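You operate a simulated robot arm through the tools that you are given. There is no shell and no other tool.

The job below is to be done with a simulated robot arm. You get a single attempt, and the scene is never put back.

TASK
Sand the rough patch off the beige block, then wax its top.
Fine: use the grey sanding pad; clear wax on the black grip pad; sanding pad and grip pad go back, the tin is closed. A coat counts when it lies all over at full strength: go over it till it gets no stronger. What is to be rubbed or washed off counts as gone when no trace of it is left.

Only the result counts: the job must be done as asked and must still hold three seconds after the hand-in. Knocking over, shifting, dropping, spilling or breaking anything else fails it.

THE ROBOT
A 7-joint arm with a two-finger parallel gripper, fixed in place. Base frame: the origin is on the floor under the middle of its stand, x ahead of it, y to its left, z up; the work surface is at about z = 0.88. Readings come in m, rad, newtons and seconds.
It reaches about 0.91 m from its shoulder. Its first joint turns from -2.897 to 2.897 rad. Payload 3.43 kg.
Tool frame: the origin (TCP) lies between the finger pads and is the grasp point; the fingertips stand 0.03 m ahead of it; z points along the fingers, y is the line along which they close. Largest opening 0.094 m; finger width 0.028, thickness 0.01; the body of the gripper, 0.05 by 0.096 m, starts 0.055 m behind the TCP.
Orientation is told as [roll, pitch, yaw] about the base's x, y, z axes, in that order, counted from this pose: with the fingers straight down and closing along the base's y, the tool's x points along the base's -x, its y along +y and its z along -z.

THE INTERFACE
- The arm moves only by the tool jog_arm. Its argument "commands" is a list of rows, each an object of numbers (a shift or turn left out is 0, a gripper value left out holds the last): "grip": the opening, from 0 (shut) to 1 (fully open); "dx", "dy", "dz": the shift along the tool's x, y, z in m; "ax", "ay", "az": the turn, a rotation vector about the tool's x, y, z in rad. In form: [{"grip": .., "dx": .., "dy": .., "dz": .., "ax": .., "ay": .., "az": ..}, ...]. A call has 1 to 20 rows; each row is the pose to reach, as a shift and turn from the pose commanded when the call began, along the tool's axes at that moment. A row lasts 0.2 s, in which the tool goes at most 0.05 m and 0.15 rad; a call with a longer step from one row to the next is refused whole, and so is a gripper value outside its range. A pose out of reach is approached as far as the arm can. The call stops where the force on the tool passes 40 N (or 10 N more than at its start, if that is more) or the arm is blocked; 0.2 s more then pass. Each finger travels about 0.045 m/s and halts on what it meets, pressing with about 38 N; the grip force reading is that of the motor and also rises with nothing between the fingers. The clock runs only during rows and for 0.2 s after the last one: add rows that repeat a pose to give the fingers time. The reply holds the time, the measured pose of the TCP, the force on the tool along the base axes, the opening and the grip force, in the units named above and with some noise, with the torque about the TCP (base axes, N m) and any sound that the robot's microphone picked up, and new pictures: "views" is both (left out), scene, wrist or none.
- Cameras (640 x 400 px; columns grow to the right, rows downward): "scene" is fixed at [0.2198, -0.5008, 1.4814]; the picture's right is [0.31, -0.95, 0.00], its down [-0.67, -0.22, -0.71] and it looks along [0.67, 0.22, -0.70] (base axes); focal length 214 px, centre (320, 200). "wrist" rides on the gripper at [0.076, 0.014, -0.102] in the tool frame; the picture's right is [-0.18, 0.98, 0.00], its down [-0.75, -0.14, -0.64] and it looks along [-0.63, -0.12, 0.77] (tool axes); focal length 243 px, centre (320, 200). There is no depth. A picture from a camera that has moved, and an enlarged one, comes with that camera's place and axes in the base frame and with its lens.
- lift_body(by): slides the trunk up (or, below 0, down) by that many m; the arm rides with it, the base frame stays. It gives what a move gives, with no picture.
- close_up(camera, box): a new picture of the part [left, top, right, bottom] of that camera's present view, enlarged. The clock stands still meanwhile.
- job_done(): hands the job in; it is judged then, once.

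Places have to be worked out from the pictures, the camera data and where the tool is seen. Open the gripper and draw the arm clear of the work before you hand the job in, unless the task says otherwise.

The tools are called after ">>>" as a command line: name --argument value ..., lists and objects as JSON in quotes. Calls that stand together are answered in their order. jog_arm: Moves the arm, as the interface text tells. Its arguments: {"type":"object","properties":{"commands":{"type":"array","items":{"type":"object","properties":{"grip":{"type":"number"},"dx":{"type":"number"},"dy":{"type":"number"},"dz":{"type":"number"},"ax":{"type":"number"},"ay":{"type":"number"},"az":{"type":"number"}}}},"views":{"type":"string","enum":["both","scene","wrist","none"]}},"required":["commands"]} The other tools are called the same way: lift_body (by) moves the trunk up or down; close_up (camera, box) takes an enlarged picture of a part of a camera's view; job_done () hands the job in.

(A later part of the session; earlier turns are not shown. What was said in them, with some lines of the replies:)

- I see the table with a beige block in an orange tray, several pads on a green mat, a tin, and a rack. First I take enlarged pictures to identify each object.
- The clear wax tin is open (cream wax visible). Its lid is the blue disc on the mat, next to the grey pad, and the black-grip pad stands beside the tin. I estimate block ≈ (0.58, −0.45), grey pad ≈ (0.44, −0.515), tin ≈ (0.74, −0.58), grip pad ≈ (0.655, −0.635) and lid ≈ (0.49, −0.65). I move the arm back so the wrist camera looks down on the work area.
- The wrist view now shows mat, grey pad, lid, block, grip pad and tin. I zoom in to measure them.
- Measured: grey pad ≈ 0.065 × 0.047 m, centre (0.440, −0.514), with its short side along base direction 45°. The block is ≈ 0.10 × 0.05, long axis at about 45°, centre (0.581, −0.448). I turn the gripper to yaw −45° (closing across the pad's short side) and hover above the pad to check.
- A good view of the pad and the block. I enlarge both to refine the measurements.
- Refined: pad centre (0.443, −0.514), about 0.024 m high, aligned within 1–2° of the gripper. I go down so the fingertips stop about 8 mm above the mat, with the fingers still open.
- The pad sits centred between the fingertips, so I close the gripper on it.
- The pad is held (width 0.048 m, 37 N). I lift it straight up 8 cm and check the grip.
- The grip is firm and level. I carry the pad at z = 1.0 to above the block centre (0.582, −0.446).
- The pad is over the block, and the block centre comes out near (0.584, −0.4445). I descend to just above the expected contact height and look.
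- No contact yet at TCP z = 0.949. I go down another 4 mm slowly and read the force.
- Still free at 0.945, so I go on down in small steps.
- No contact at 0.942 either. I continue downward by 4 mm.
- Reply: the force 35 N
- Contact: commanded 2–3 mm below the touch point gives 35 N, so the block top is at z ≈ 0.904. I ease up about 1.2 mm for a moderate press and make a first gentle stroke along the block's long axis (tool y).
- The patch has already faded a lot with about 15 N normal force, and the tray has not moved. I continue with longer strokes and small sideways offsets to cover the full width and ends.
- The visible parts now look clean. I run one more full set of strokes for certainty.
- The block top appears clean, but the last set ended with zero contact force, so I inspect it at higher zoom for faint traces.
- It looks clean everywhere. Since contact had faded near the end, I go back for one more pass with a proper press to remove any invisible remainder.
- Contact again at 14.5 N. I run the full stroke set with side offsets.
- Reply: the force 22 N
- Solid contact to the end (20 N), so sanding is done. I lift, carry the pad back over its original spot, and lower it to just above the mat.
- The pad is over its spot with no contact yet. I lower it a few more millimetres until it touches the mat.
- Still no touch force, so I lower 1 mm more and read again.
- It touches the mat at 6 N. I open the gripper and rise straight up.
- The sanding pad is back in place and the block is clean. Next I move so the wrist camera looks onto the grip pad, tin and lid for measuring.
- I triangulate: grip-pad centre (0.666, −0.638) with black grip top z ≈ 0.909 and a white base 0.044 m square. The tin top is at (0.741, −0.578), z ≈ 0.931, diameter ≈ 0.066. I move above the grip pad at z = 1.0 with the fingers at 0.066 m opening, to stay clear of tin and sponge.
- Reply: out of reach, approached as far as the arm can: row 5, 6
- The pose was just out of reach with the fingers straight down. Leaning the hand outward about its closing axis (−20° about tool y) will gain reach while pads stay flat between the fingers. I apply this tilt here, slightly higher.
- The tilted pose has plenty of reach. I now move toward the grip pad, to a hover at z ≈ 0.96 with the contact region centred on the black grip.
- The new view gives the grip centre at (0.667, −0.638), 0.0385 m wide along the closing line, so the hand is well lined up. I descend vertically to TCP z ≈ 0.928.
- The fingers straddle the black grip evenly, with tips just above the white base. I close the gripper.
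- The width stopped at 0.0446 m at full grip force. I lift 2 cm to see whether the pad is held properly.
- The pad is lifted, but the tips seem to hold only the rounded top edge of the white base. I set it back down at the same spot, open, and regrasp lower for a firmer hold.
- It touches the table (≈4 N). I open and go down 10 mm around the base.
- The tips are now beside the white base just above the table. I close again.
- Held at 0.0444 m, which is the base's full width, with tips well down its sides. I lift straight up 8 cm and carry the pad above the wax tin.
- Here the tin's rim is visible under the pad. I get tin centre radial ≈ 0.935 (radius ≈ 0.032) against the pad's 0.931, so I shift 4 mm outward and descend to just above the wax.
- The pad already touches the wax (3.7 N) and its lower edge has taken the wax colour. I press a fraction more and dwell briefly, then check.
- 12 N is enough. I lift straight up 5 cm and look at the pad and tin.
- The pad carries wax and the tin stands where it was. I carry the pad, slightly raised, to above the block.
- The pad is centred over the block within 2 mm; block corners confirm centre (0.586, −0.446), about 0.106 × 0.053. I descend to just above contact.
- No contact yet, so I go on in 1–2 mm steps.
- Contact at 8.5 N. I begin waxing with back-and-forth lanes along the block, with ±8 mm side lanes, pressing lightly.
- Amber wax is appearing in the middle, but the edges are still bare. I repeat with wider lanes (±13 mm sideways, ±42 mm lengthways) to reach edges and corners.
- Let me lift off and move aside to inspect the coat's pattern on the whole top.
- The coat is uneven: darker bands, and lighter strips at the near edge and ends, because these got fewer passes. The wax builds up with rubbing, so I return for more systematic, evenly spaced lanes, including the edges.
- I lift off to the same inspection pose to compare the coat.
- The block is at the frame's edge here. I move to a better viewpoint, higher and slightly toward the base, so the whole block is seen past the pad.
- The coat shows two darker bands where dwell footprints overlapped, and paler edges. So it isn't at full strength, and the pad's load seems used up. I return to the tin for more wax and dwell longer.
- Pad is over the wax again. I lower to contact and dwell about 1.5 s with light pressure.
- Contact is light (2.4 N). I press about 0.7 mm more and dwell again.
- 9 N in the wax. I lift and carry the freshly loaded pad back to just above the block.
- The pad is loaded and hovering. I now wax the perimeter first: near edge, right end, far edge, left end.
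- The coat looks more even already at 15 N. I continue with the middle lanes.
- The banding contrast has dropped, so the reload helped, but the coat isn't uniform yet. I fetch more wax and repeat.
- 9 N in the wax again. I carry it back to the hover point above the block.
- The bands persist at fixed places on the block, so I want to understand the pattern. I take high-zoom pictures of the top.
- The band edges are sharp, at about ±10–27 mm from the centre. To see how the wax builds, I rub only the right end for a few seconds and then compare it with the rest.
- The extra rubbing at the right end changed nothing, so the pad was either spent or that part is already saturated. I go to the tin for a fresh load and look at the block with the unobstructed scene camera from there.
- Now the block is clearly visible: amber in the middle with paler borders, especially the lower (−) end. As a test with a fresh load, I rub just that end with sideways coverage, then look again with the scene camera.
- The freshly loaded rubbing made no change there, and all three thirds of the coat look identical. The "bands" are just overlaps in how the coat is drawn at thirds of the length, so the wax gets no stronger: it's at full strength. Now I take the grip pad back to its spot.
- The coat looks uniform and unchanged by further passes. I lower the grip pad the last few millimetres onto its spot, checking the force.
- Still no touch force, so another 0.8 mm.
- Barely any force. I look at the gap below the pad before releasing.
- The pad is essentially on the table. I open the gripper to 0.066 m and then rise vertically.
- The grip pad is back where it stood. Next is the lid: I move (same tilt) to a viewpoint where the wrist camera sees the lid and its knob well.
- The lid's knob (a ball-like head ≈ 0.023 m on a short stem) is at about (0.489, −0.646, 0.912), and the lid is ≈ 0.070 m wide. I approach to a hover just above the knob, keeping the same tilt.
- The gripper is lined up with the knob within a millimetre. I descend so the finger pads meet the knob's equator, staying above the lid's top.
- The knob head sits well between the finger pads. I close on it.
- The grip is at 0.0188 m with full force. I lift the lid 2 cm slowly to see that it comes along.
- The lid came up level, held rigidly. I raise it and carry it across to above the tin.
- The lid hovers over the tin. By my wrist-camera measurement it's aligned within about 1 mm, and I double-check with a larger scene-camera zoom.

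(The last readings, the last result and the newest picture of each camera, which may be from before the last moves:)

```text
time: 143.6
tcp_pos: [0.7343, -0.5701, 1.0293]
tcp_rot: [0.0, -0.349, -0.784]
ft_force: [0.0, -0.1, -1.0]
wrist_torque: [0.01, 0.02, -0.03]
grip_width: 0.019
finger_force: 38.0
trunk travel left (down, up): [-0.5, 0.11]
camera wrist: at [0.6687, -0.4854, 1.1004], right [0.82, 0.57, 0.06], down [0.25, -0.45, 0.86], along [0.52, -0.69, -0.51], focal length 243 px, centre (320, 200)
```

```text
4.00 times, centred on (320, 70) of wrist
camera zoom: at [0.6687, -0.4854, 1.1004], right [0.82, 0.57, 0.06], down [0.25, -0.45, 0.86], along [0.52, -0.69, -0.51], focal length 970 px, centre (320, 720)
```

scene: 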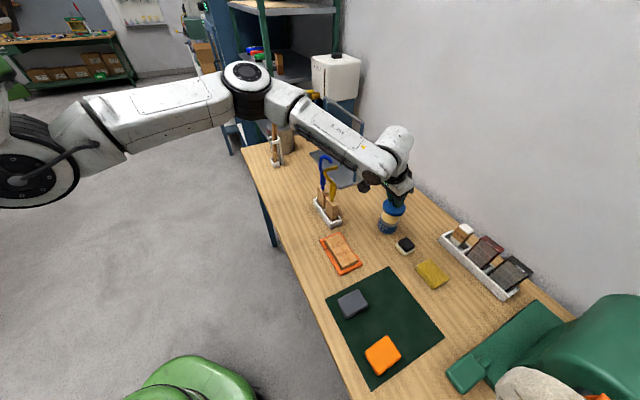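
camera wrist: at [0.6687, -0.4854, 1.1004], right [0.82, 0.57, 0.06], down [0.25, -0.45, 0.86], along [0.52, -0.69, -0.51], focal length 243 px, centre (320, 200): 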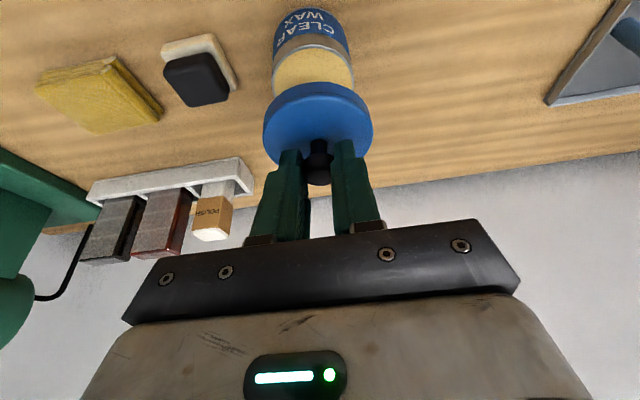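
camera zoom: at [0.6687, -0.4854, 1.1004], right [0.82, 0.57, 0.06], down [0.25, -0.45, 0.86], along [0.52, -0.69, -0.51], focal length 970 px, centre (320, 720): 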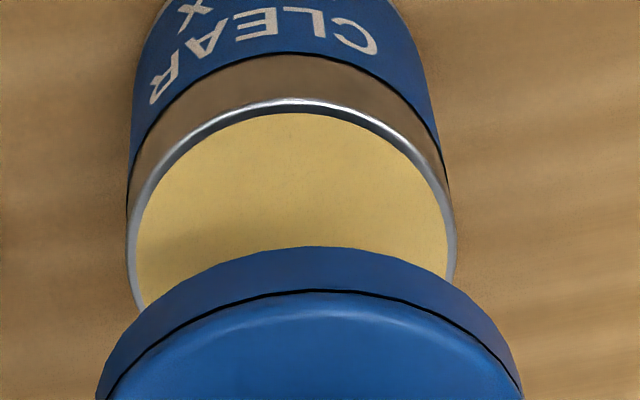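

The scene zoom suggests the lid is 2–4 mm too far outward, the wrist view 1–2 mm. I shift it 2.5 mm inward and lower it to about 8 mm above the rim, where the comparison is more exact.

>>> jog_arm --commands '[{"dx": 0.0046, "dz": 0.0102}, {"dx": 0.0092, "dz": 0.0204}, {"dx": 0.0138, "dz": 0.0306}, {"dx": 0.0138, "dz": 0.0306}]' --views "none"

>>> close_up --camera "scene" --box '[370, 195, 415, 237]'

>>> close_up --camera "wrist" --box '[250, 40, 390, 140]'

```text
time: 144.6
tcp_pos: [0.7332, -0.5695, 0.9961]
tcp_rot: [0.001, -0.35, -0.786]
ft_force: [0.2, -0.2, -0.4]
wrist_torque: [-0.04, -0.01, -0.03]
grip_width: 0.0191
finger_force: 37.8
trunk travel left (down, up): [-0.5, 0.11]
```

```text
9.52 times, centred on (392, 216) of scene
camera zoom: at [0.2198, -0.5008, 1.4814], right [0.31, -0.95, 0.0], down [-0.67, -0.22, -0.71], along [0.67, 0.22, -0.7], focal length 2043 px, centre (-370, 48)
```

zoom: 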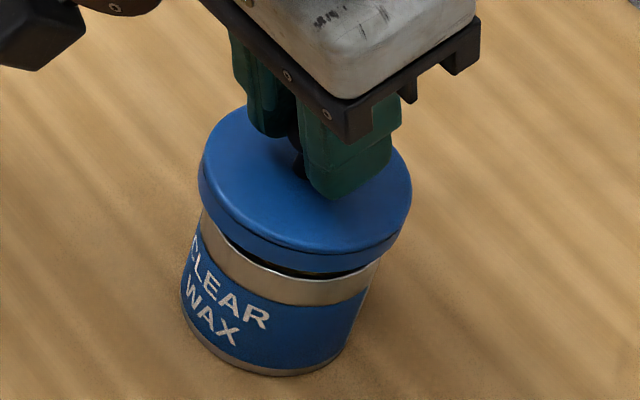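

```text
4.00 times, centred on (320, 90) of wrist
camera zoom: at [0.667, -0.4835, 1.0668], right [0.82, 0.57, 0.06], down [0.25, -0.45, 0.86], along [0.52, -0.69, -0.51], focal length 970 px, centre (320, 640)
```

zoom: 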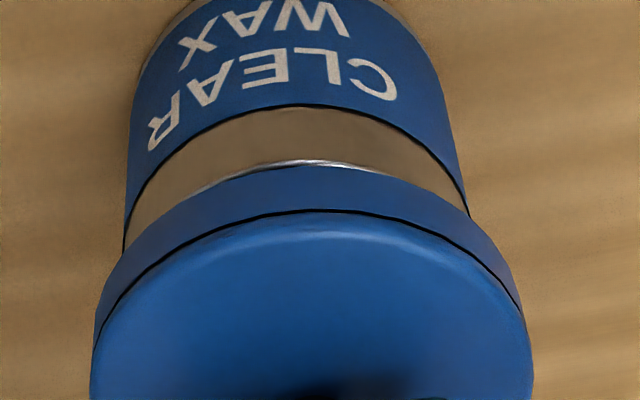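

Now both views agree within about 1 mm (scene: 1 mm outward, wrist: 1 mm inward), so it's centred. I lower gently toward contact.

>>> jog_arm --commands '[{"dx": 0.0007, "dz": 0.0019}, {"dx": 0.0014, "dz": 0.0038}, {"dx": 0.0021, "dz": 0.0056}, {"dx": 0.0021, "dz": 0.0056}]' --views "none"

>>> close_up --camera "scene" --box '[370, 195, 415, 237]'

>>> close_up --camera "wrist" --box '[250, 40, 390, 140]'

```text
time: 145.6
tcp_pos: [0.7318, -0.5688, 0.9907]
tcp_rot: [0.0, -0.349, -0.786]
ft_force: [-0.7, 0.1, -0.4]
wrist_torque: [0.01, 0.02, -0.03]
grip_width: 0.019
finger_force: 38.5
trunk travel left (down, up): [-0.5, 0.11]
```

```text
9.52 times, centred on (392, 216) of scene
camera zoom: at [0.2198, -0.5008, 1.4814], right [0.31, -0.95, 0.0], down [-0.67, -0.22, -0.71], along [0.67, 0.22, -0.7], focal length 2043 px, centre (-370, 48)
```

zoom: 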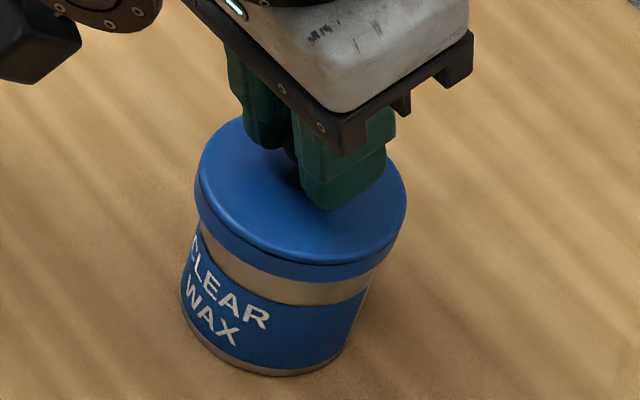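

```text
4.00 times, centred on (320, 90) of wrist
camera zoom: at [0.6676, -0.4833, 1.0605], right [0.82, 0.57, 0.06], down [0.25, -0.45, 0.86], along [0.52, -0.69, -0.5], focal length 970 px, centre (320, 640)
```

zoom: 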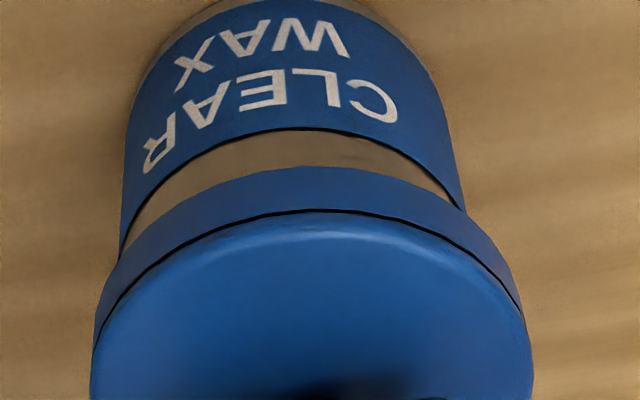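

Still free and well centred in both views. I continue downward in small steps.

>>> jog_arm --commands '[{"dx": 0.0003, "dz": 0.0009}, {"dx": 0.0007, "dz": 0.0019}, {"dx": 0.0007, "dz": 0.0019}]' --views "none"

```text
time: 146.4
tcp_pos: [0.733, -0.5693, 0.9883]
tcp_rot: [-0.001, -0.349, -0.786]
ft_force: [0.1, 1.0, -1.0]
wrist_torque: [0.02, 0.01, 0.0]
grip_width: 0.0188
finger_force: 38.3
trunk travel left (down, up): [-0.5, 0.11]
```

>>> jog_arm --commands '[{"dx": 0.0003, "dz": 0.0009}, {"dx": 0.0007, "dz": 0.0019}, {"dx": 0.0007, "dz": 0.0019}]' --views "none"

```text
time: 147.2
tcp_pos: [0.7333, -0.5686, 0.9867]
tcp_rot: [-0.001, -0.349, -0.783]
ft_force: [-1.3, 1.5, 0.9]
wrist_torque: [-0.06, 0.01, 0.0]
grip_width: 0.0188
finger_force: 38.3
trunk travel left (down, up): [-0.5, 0.11]
```

A hint of sideways/vertical force appears. I look at both views before pushing on.

>>> close_up --camera "scene" --box '[370, 195, 415, 237]'

>>> close_up --camera "wrist" --box '[250, 40, 390, 180]'

```text
9.52 times, centred on (392, 216) of scene
camera zoom: at [0.2198, -0.5008, 1.4814], right [0.31, -0.95, 0.0], down [-0.67, -0.22, -0.71], along [0.67, 0.22, -0.7], focal length 2043 px, centre (-370, 48)
```

zoom: 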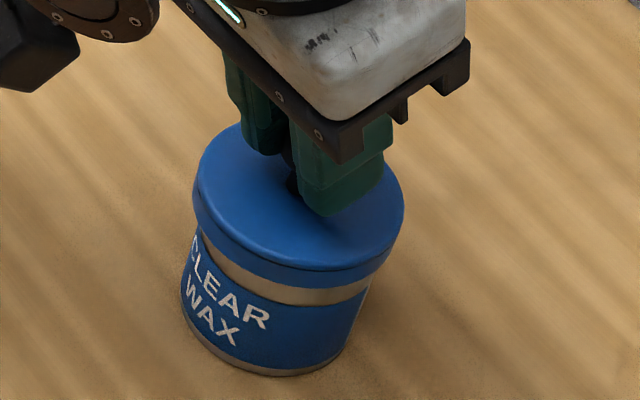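

```text
2.86 times, centred on (320, 110) of wrist
camera zoom: at [0.6678, -0.4833, 1.057], right [0.82, 0.57, 0.06], down [0.25, -0.45, 0.86], along [0.52, -0.69, -0.5], focal length 693 px, centre (320, 457)
```

zoom: 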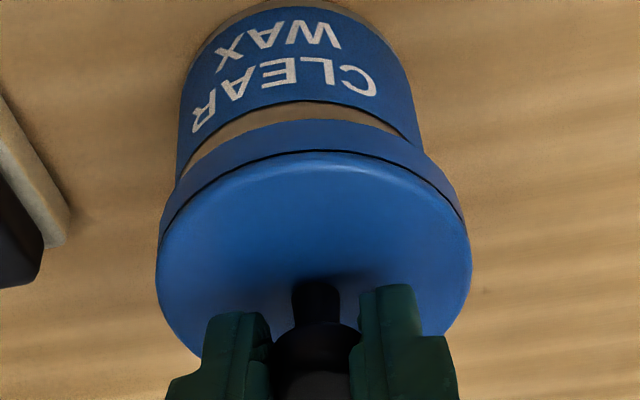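

It stays centred. I continue 1.5 mm more and read the force.

>>> jog_arm --commands '[{"dx": 0.0003, "dz": 0.0007}, {"dx": 0.0005, "dz": 0.0014}, {"dx": 0.0005, "dz": 0.0014}]' --views "none"

```text
time: 148.0
tcp_pos: [0.7325, -0.5691, 0.9835]
tcp_rot: [0.0, -0.348, -0.785]
ft_force: [0.8, -1.2, -0.7]
wrist_torque: [-0.03, -0.02, -0.02]
grip_width: 0.0188
finger_force: 37.9
trunk travel left (down, up): [-0.5, 0.11]
```

No resistance, so the lid's skirt is sliding over the rim. I continue down.

>>> jog_arm --commands '[{"dx": 0.0003, "dz": 0.0009}, {"dx": 0.0007, "dz": 0.0019}, {"dx": 0.0007, "dz": 0.0019}]' --views "none"

>>> jog_arm --commands '[{"dx": 0.0003, "dz": 0.0009}, {"dx": 0.0007, "dz": 0.0019}, {"dx": 0.0007, "dz": 0.0019}]' --views "none"

>>> close_up --camera "scene" --box '[370, 195, 415, 237]'

```text
time: 148.8
tcp_pos: [0.7334, -0.5702, 0.983]
tcp_rot: [0.001, -0.35, -0.784]
ft_force: [-0.2, 0.4, -0.1]
wrist_torque: [0.0, 0.01, 0.01]
grip_width: 0.0189
finger_force: 38.2
trunk travel left (down, up): [-0.5, 0.11]
```

```text
time: 149.6
tcp_pos: [0.7337, -0.5684, 0.9811]
tcp_rot: [0.0, -0.347, -0.784]
ft_force: [-0.4, 0.9, 0.4]
wrist_torque: [-0.01, -0.04, 0.01]
grip_width: 0.019
finger_force: 37.7
trunk travel left (down, up): [-0.5, 0.11]
```

```text
9.52 times, centred on (392, 216) of scene
camera zoom: at [0.2198, -0.5008, 1.4814], right [0.31, -0.95, 0.0], down [-0.67, -0.22, -0.71], along [0.67, 0.22, -0.7], focal length 2043 px, centre (-370, 48)
```

zoom: 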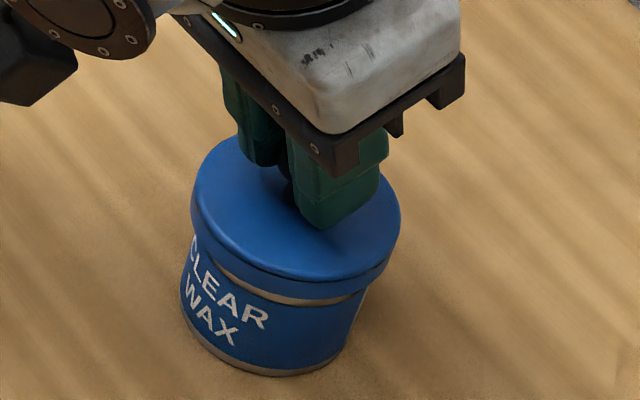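

The silver rim is disappearing under the lid, and there is no resistance. I keep lowering until it seats.

>>> jog_arm --commands '[{"dx": 0.0003, "dz": 0.0009}, {"dx": 0.0007, "dz": 0.0019}, {"dx": 0.0007, "dz": 0.0019}]' --views "none"

>>> jog_arm --commands '[{"dx": 0.0003, "dz": 0.0009}, {"dx": 0.0005, "dz": 0.0014}, {"dx": 0.0005, "dz": 0.0014}]' --views "none"

```text
time: 150.4
tcp_pos: [0.7342, -0.5693, 0.9791]
tcp_rot: [0.0, -0.348, -0.786]
ft_force: [0.3, 0.3, -0.8]
wrist_torque: [0.0, -0.04, 0.0]
grip_width: 0.0192
finger_force: 38.4
trunk travel left (down, up): [-0.5, 0.11]
```

```text
time: 151.2
tcp_pos: [0.733, -0.5686, 0.9785]
tcp_rot: [0.001, -0.349, -0.785]
ft_force: [-0.5, -0.1, 3.3]
wrist_torque: [0.07, -0.04, 0.02]
grip_width: 0.019
finger_force: 38.5
trunk travel left (down, up): [-0.5, 0.11]
```

A vertical force of 3 N appears: the lid is meeting the tin. I press slightly more and check the views.

>>> jog_arm --commands '[{"dx": 0.0001, "dz": 0.0004}, {"dx": 0.0002, "dz": 0.0007}, {"dx": 0.0002, "dz": 0.0007}]' --views "both"

>>> close_up --camera "scene" --box '[370, 195, 415, 237]'

>>> close_up --camera "wrist" --box '[250, 40, 390, 180]'

```text
time: 152.0
tcp_pos: [0.7329, -0.5695, 0.9785]
tcp_rot: [0.002, -0.35, -0.786]
ft_force: [0.1, 0.0, 9.7]
wrist_torque: [-0.04, -0.02, 0.03]
grip_width: 0.0191
finger_force: 38.0
trunk travel left (down, up): [-0.5, 0.11]
camera wrist: at [0.6676, -0.4836, 1.0477], right [0.82, 0.57, 0.06], down [0.25, -0.44, 0.86], along [0.52, -0.69, -0.5], focal length 243 px, centre (320, 200)
```

scene: 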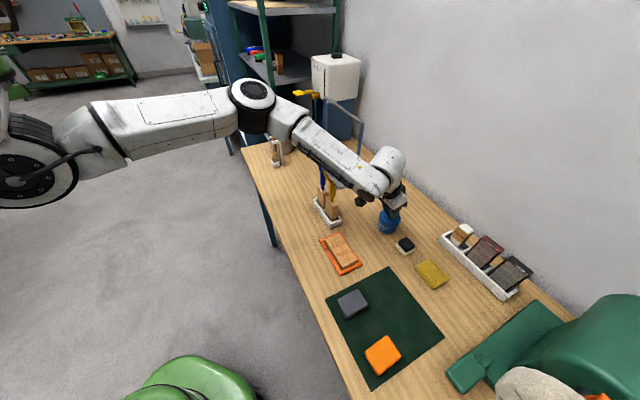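
wrist: 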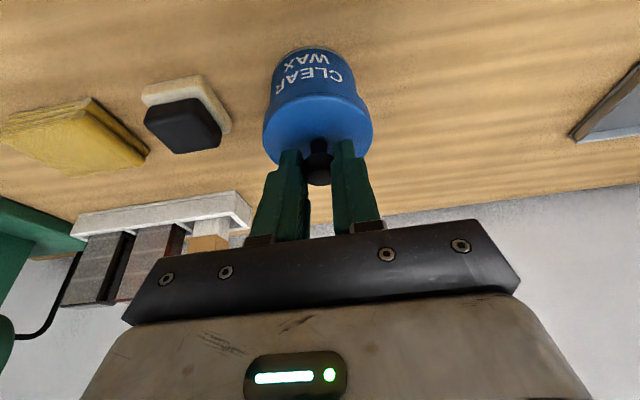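

```text
9.52 times, centred on (392, 216) of scene
camera zoom: at [0.2198, -0.5008, 1.4814], right [0.31, -0.95, 0.0], down [-0.67, -0.22, -0.71], along [0.67, 0.22, -0.7], focal length 2043 px, centre (-370, 48)
```

zoom: 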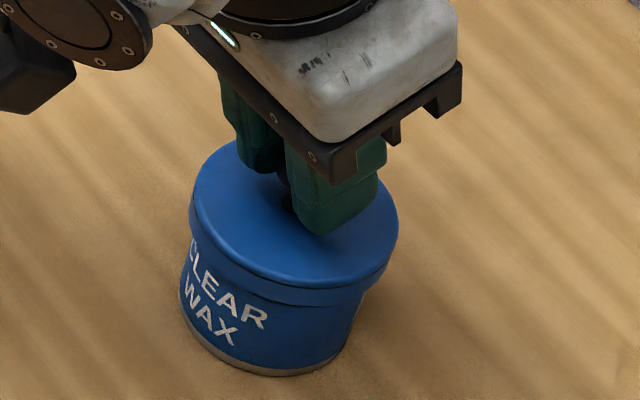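

```text
2.86 times, centred on (320, 110) of wrist
camera zoom: at [0.6676, -0.4836, 1.0477], right [0.82, 0.57, 0.06], down [0.25, -0.44, 0.86], along [0.52, -0.69, -0.5], focal length 693 px, centre (320, 457)
```

zoom: 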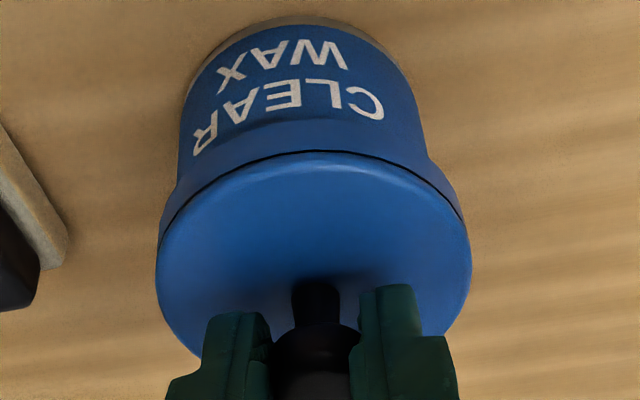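

The lid is fully seated (10 N, silver rim covered, level). I relax the press, open the fingers, and rise straight up.

>>> jog_arm --commands '[{"dx": -0.0002, "dz": -0.0006}, {"dx": -0.0002, "dz": -0.0006, "grip": 0.5}, {"dx": -0.0002, "dz": -0.0006, "grip": 0.5}, {"dx": -0.0002, "dz": -0.0006, "grip": 0.5}, {"dx": -0.0002, "dz": -0.0006, "grip": 0.5}, {"dx": -0.0071, "dz": -0.0194, "grip": 0.5}, {"dx": -0.0208, "dz": -0.057, "grip": 0.5}, {"dx": -0.0345, "dz": -0.0945, "grip": 0.5}, {"dx": -0.0345, "dz": -0.0945, "grip": 0.5}]' --views "both"

>>> close_up --camera "scene" --box '[360, 190, 440, 260]'

>>> close_up --camera "scene" --box '[310, 225, 370, 280]'

```text
time: 154.0
tcp_pos: [0.7331, -0.568, 1.0772]
tcp_rot: [-0.001, -0.349, -0.787]
ft_force: [0.7, -0.8, -0.4]
wrist_torque: [0.0, 0.02, 0.01]
grip_width: 0.0469
finger_force: 0.0
trunk travel left (down, up): [-0.5, 0.11]
heard: snap
camera wrist: at [0.6677, -0.4833, 1.1477], right [0.82, 0.57, 0.06], down [0.25, -0.45, 0.86], along [0.52, -0.69, -0.51], focal length 243 px, centre (320, 200)
```

scene: 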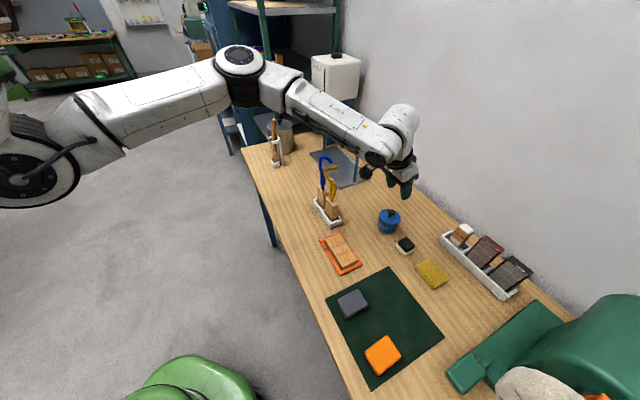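
wrist: 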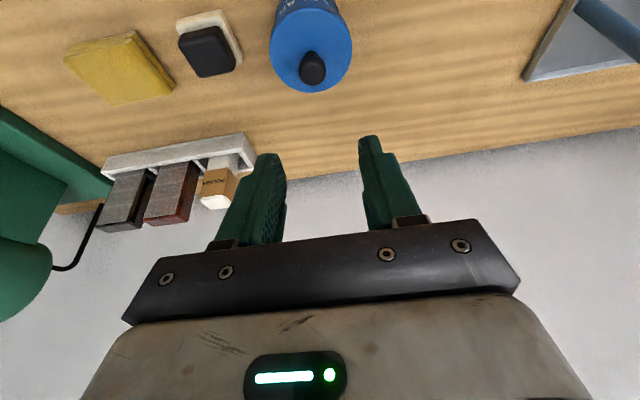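

```text
5.71 times, centred on (400, 225) of scene
camera zoom: at [0.2198, -0.5008, 1.4814], right [0.31, -0.95, 0.0], down [-0.67, -0.22, -0.71], along [0.67, 0.22, -0.7], focal length 1226 px, centre (-137, 57)
```

zoom: 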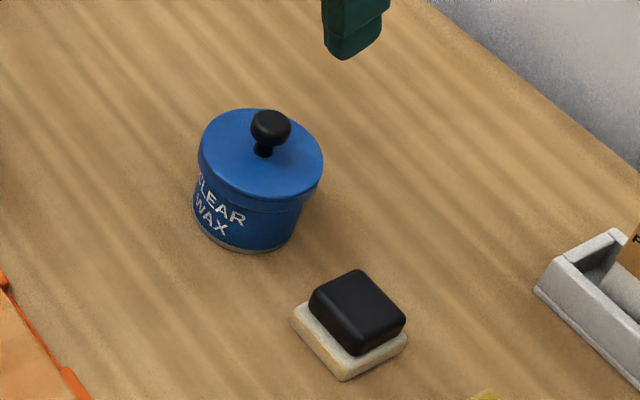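

```text
7.27 times, centred on (340, 252) of scene
camera zoom: at [0.2198, -0.5008, 1.4814], right [0.31, -0.95, 0.0], down [-0.67, -0.22, -0.71], along [0.67, 0.22, -0.7], focal length 1560 px, centre (174, -182)
```

zoom: 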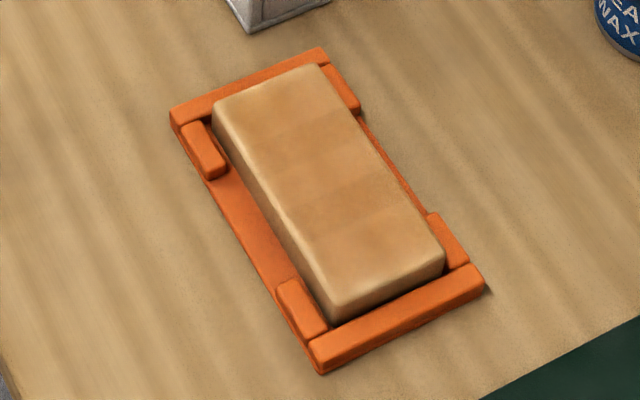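

"Snap" – the tin is closed, and tin and grip pad stand in place. Before finishing, I examine the waxed top once more at the highest zoom from the unobstructed scene camera.

>>> close_up --camera "scene" --box '[322, 230, 352, 250]'

>>> close_up --camera "scene" --box '[332, 248, 362, 270]'

>>> close_up --camera "scene" --box '[320, 228, 366, 274]'

```text
16.00 times, centred on (337, 240) of scene
camera zoom: at [0.2198, -0.5008, 1.4814], right [0.31, -0.95, 0.0], down [-0.67, -0.22, -0.71], along [0.67, 0.22, -0.7], focal length 3432 px, centre (48, -440)
```

zoom: 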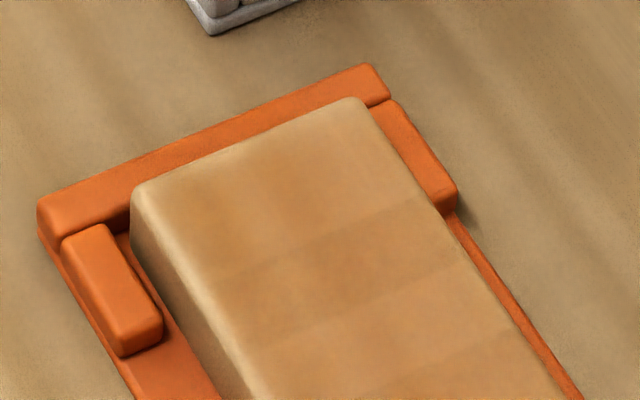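

```text
16.00 times, centred on (347, 259) of scene
camera zoom: at [0.2198, -0.5008, 1.4814], right [0.31, -0.95, 0.0], down [-0.67, -0.22, -0.71], along [0.67, 0.22, -0.7], focal length 3432 px, centre (-112, -744)
```

zoom: 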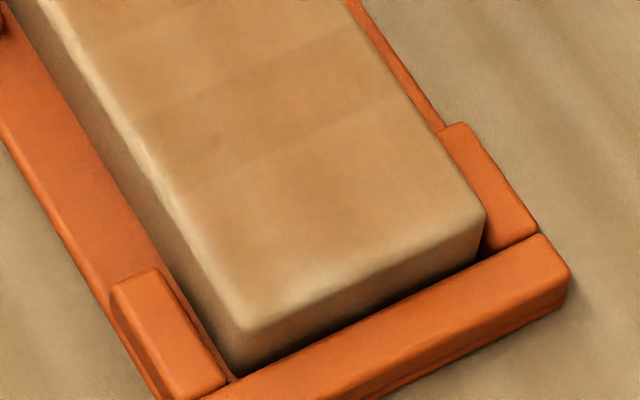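

```text
8.70 times, centred on (343, 251) of scene
camera zoom: at [0.2198, -0.5008, 1.4814], right [0.31, -0.95, 0.0], down [-0.67, -0.22, -0.71], along [0.67, 0.22, -0.7], focal length 1865 px, centre (120, -244)
```

zoom: 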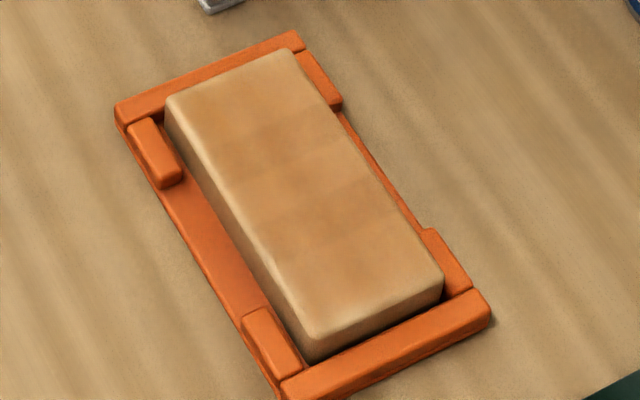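

The faint cross-bands sit exactly at quarter and third divisions of the block, an artefact of how the coat is drawn. All three segments have equal strength and didn't change with fresh wax, so the coat is complete. I now draw the arm up and away to the start region, straightening the hand.

>>> jog_arm --commands '[{"grip": 1, "dx": -0.0137, "dz": -0.0376}, {"dx": -0.0274, "dz": -0.0752}, {"dx": -0.0411, "dz": -0.1127}, {"dx": -0.0514, "dz": -0.1409}, {"dx": -0.0144, "dy": 0.0051, "dz": -0.1544, "ay": 0.05}, {"dx": 0.0226, "dy": 0.0101, "dz": -0.1679, "ay": 0.1}, {"dx": 0.0597, "dy": 0.0152, "dz": -0.1814, "ay": 0.15}, {"dx": 0.0967, "dy": 0.0202, "dz": -0.195, "ay": 0.2}, {"dx": 0.1337, "dy": 0.0253, "dz": -0.2085, "ay": 0.25}, {"dx": 0.1707, "dy": 0.0303, "dz": -0.222, "ay": 0.3}, {"dx": 0.2077, "dy": 0.0354, "dz": -0.2355, "ay": 0.349}, {"dx": 0.2077, "dy": 0.0354, "dz": -0.2355, "ay": 0.349}]' --views "both"

>>> close_up --camera "scene" --box '[310, 180, 470, 380]'

>>> close_up --camera "wrist" --box '[0, 0, 640, 400]'

```text
time: 156.6
tcp_pos: [0.5629, -0.3494, 1.2274]
tcp_rot: [-0.001, 0.0, -0.786]
ft_force: [-0.2, -0.6, -0.5]
wrist_torque: [0.01, 0.0, -0.03]
grip_width: 0.094
finger_force: 0.0
trunk travel left (down, up): [-0.5, 0.11]
camera wrist: at [0.519, -0.2848, 1.3295], right [0.82, 0.57, 0.0], down [0.43, -0.63, 0.64], along [0.36, -0.53, -0.77], focal length 243 px, centre (320, 200)
```

scene: 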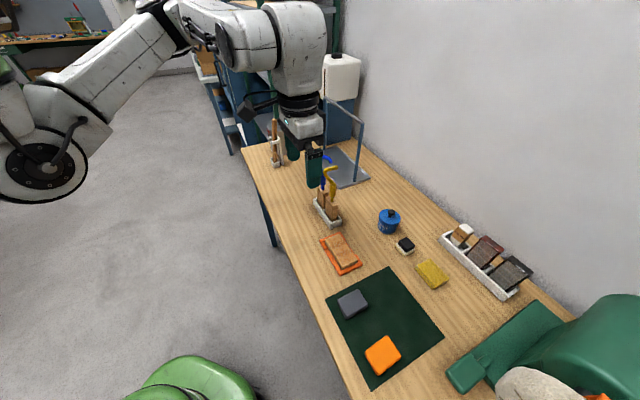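
wrist: 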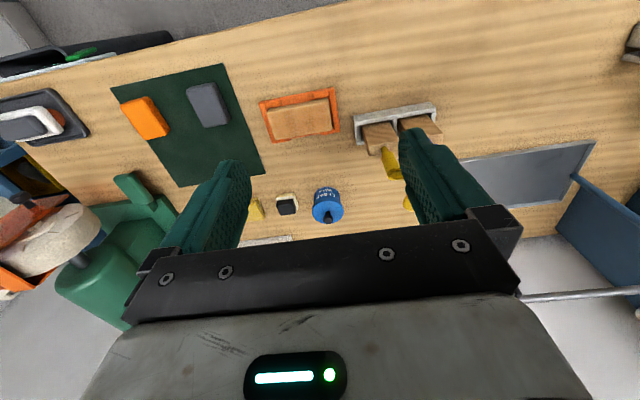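

```text
2.00 times, centred on (390, 280) of scene
camera zoom: at [0.2198, -0.5008, 1.4814], right [0.31, -0.95, 0.0], down [-0.67, -0.22, -0.71], along [0.67, 0.22, -0.7], focal length 429 px, centre (180, 40)
```

zoom: 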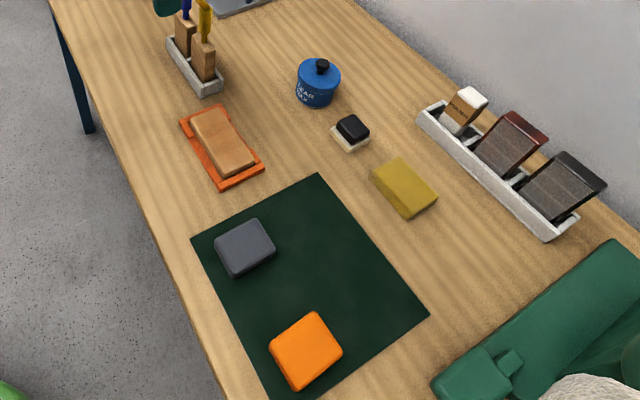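

```text
1.00 times, centred on (320, 200) of wrist (not enlarged: the box is as wide or as high as the picture)
camera zoom: at [0.519, -0.2848, 1.3295], right [0.82, 0.57, 0.0], down [0.43, -0.63, 0.64], along [0.36, -0.53, -0.77], focal length 243 px, centre (320, 200)
```

zoom: 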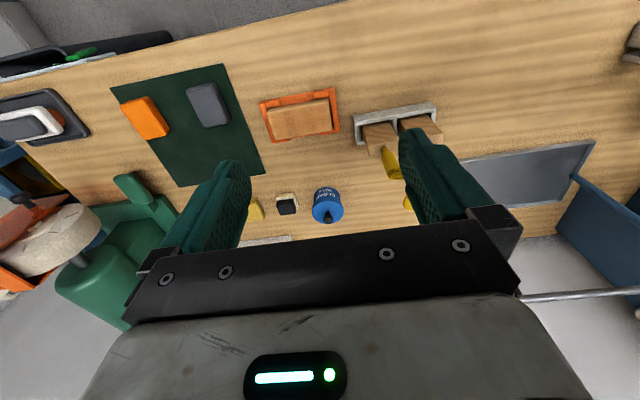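

All items stand in place. I take one last close look at the block from this wrist viewpoint.

>>> close_up --camera "wrist" --box '[255, 80, 345, 145]'

>>> close_up --camera "wrist" --box '[180, 70, 250, 140]'

```text
6.15 times, centred on (300, 112) of wrist
camera zoom: at [0.519, -0.2848, 1.3295], right [0.82, 0.57, 0.0], down [0.43, -0.63, 0.64], along [0.36, -0.53, -0.77], focal length 1493 px, centre (443, 738)
```

zoom: 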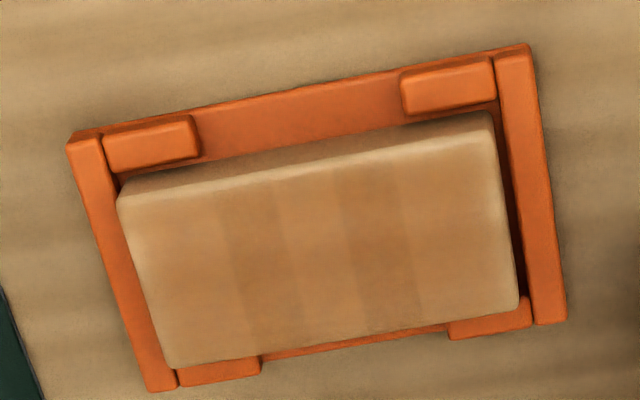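

```text
5.71 times, centred on (215, 105) of wrist
camera zoom: at [0.519, -0.2848, 1.3295], right [0.82, 0.57, 0.0], down [0.43, -0.63, 0.64], along [0.36, -0.53, -0.77], focal length 1386 px, centre (920, 743)
```

zoom: 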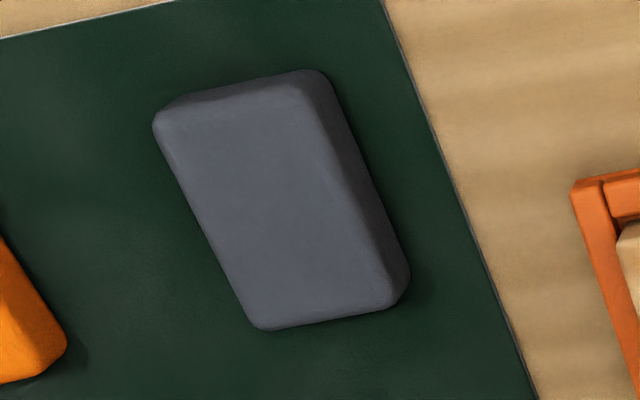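

The sanding pad and grip pad are back and the tin is snapped shut. The block top is free of the rough patch and evenly waxed, and the open gripper is well clear. I hand the job in.

>>> job_done

```text
The job is handed in.
```

I've handed the job in: the block is sanded and waxed, and everything is back in place. I don't have the verdict yet.

- **Sanding:** The rough patch is gone. High-zoom pictures after sanding showed no trace, and I made one more pass at a proper press to be sure.
- **Waxing:** I took clear wax from the tin four times with the black grip pad and went over the whole top, including edges and ends. The last load, worked into one end only, made no visible change, so I judged the coat to be at full strength.
- **One doubt:** Faint cross-bands and slightly paler borders are still visible on the waxed top. The bands fall at regular divisions of the block's length rather than along my strokes. I took both to be how the picture is drawn, not thin spots, but I could not measure that directly.
- **Putting back:** The sanding pad and grip pad are back where they were. The lid is on the tin and the microphone picked up a snap. In the last pictures nothing else had moved, and the gripper is open and clear of the work.
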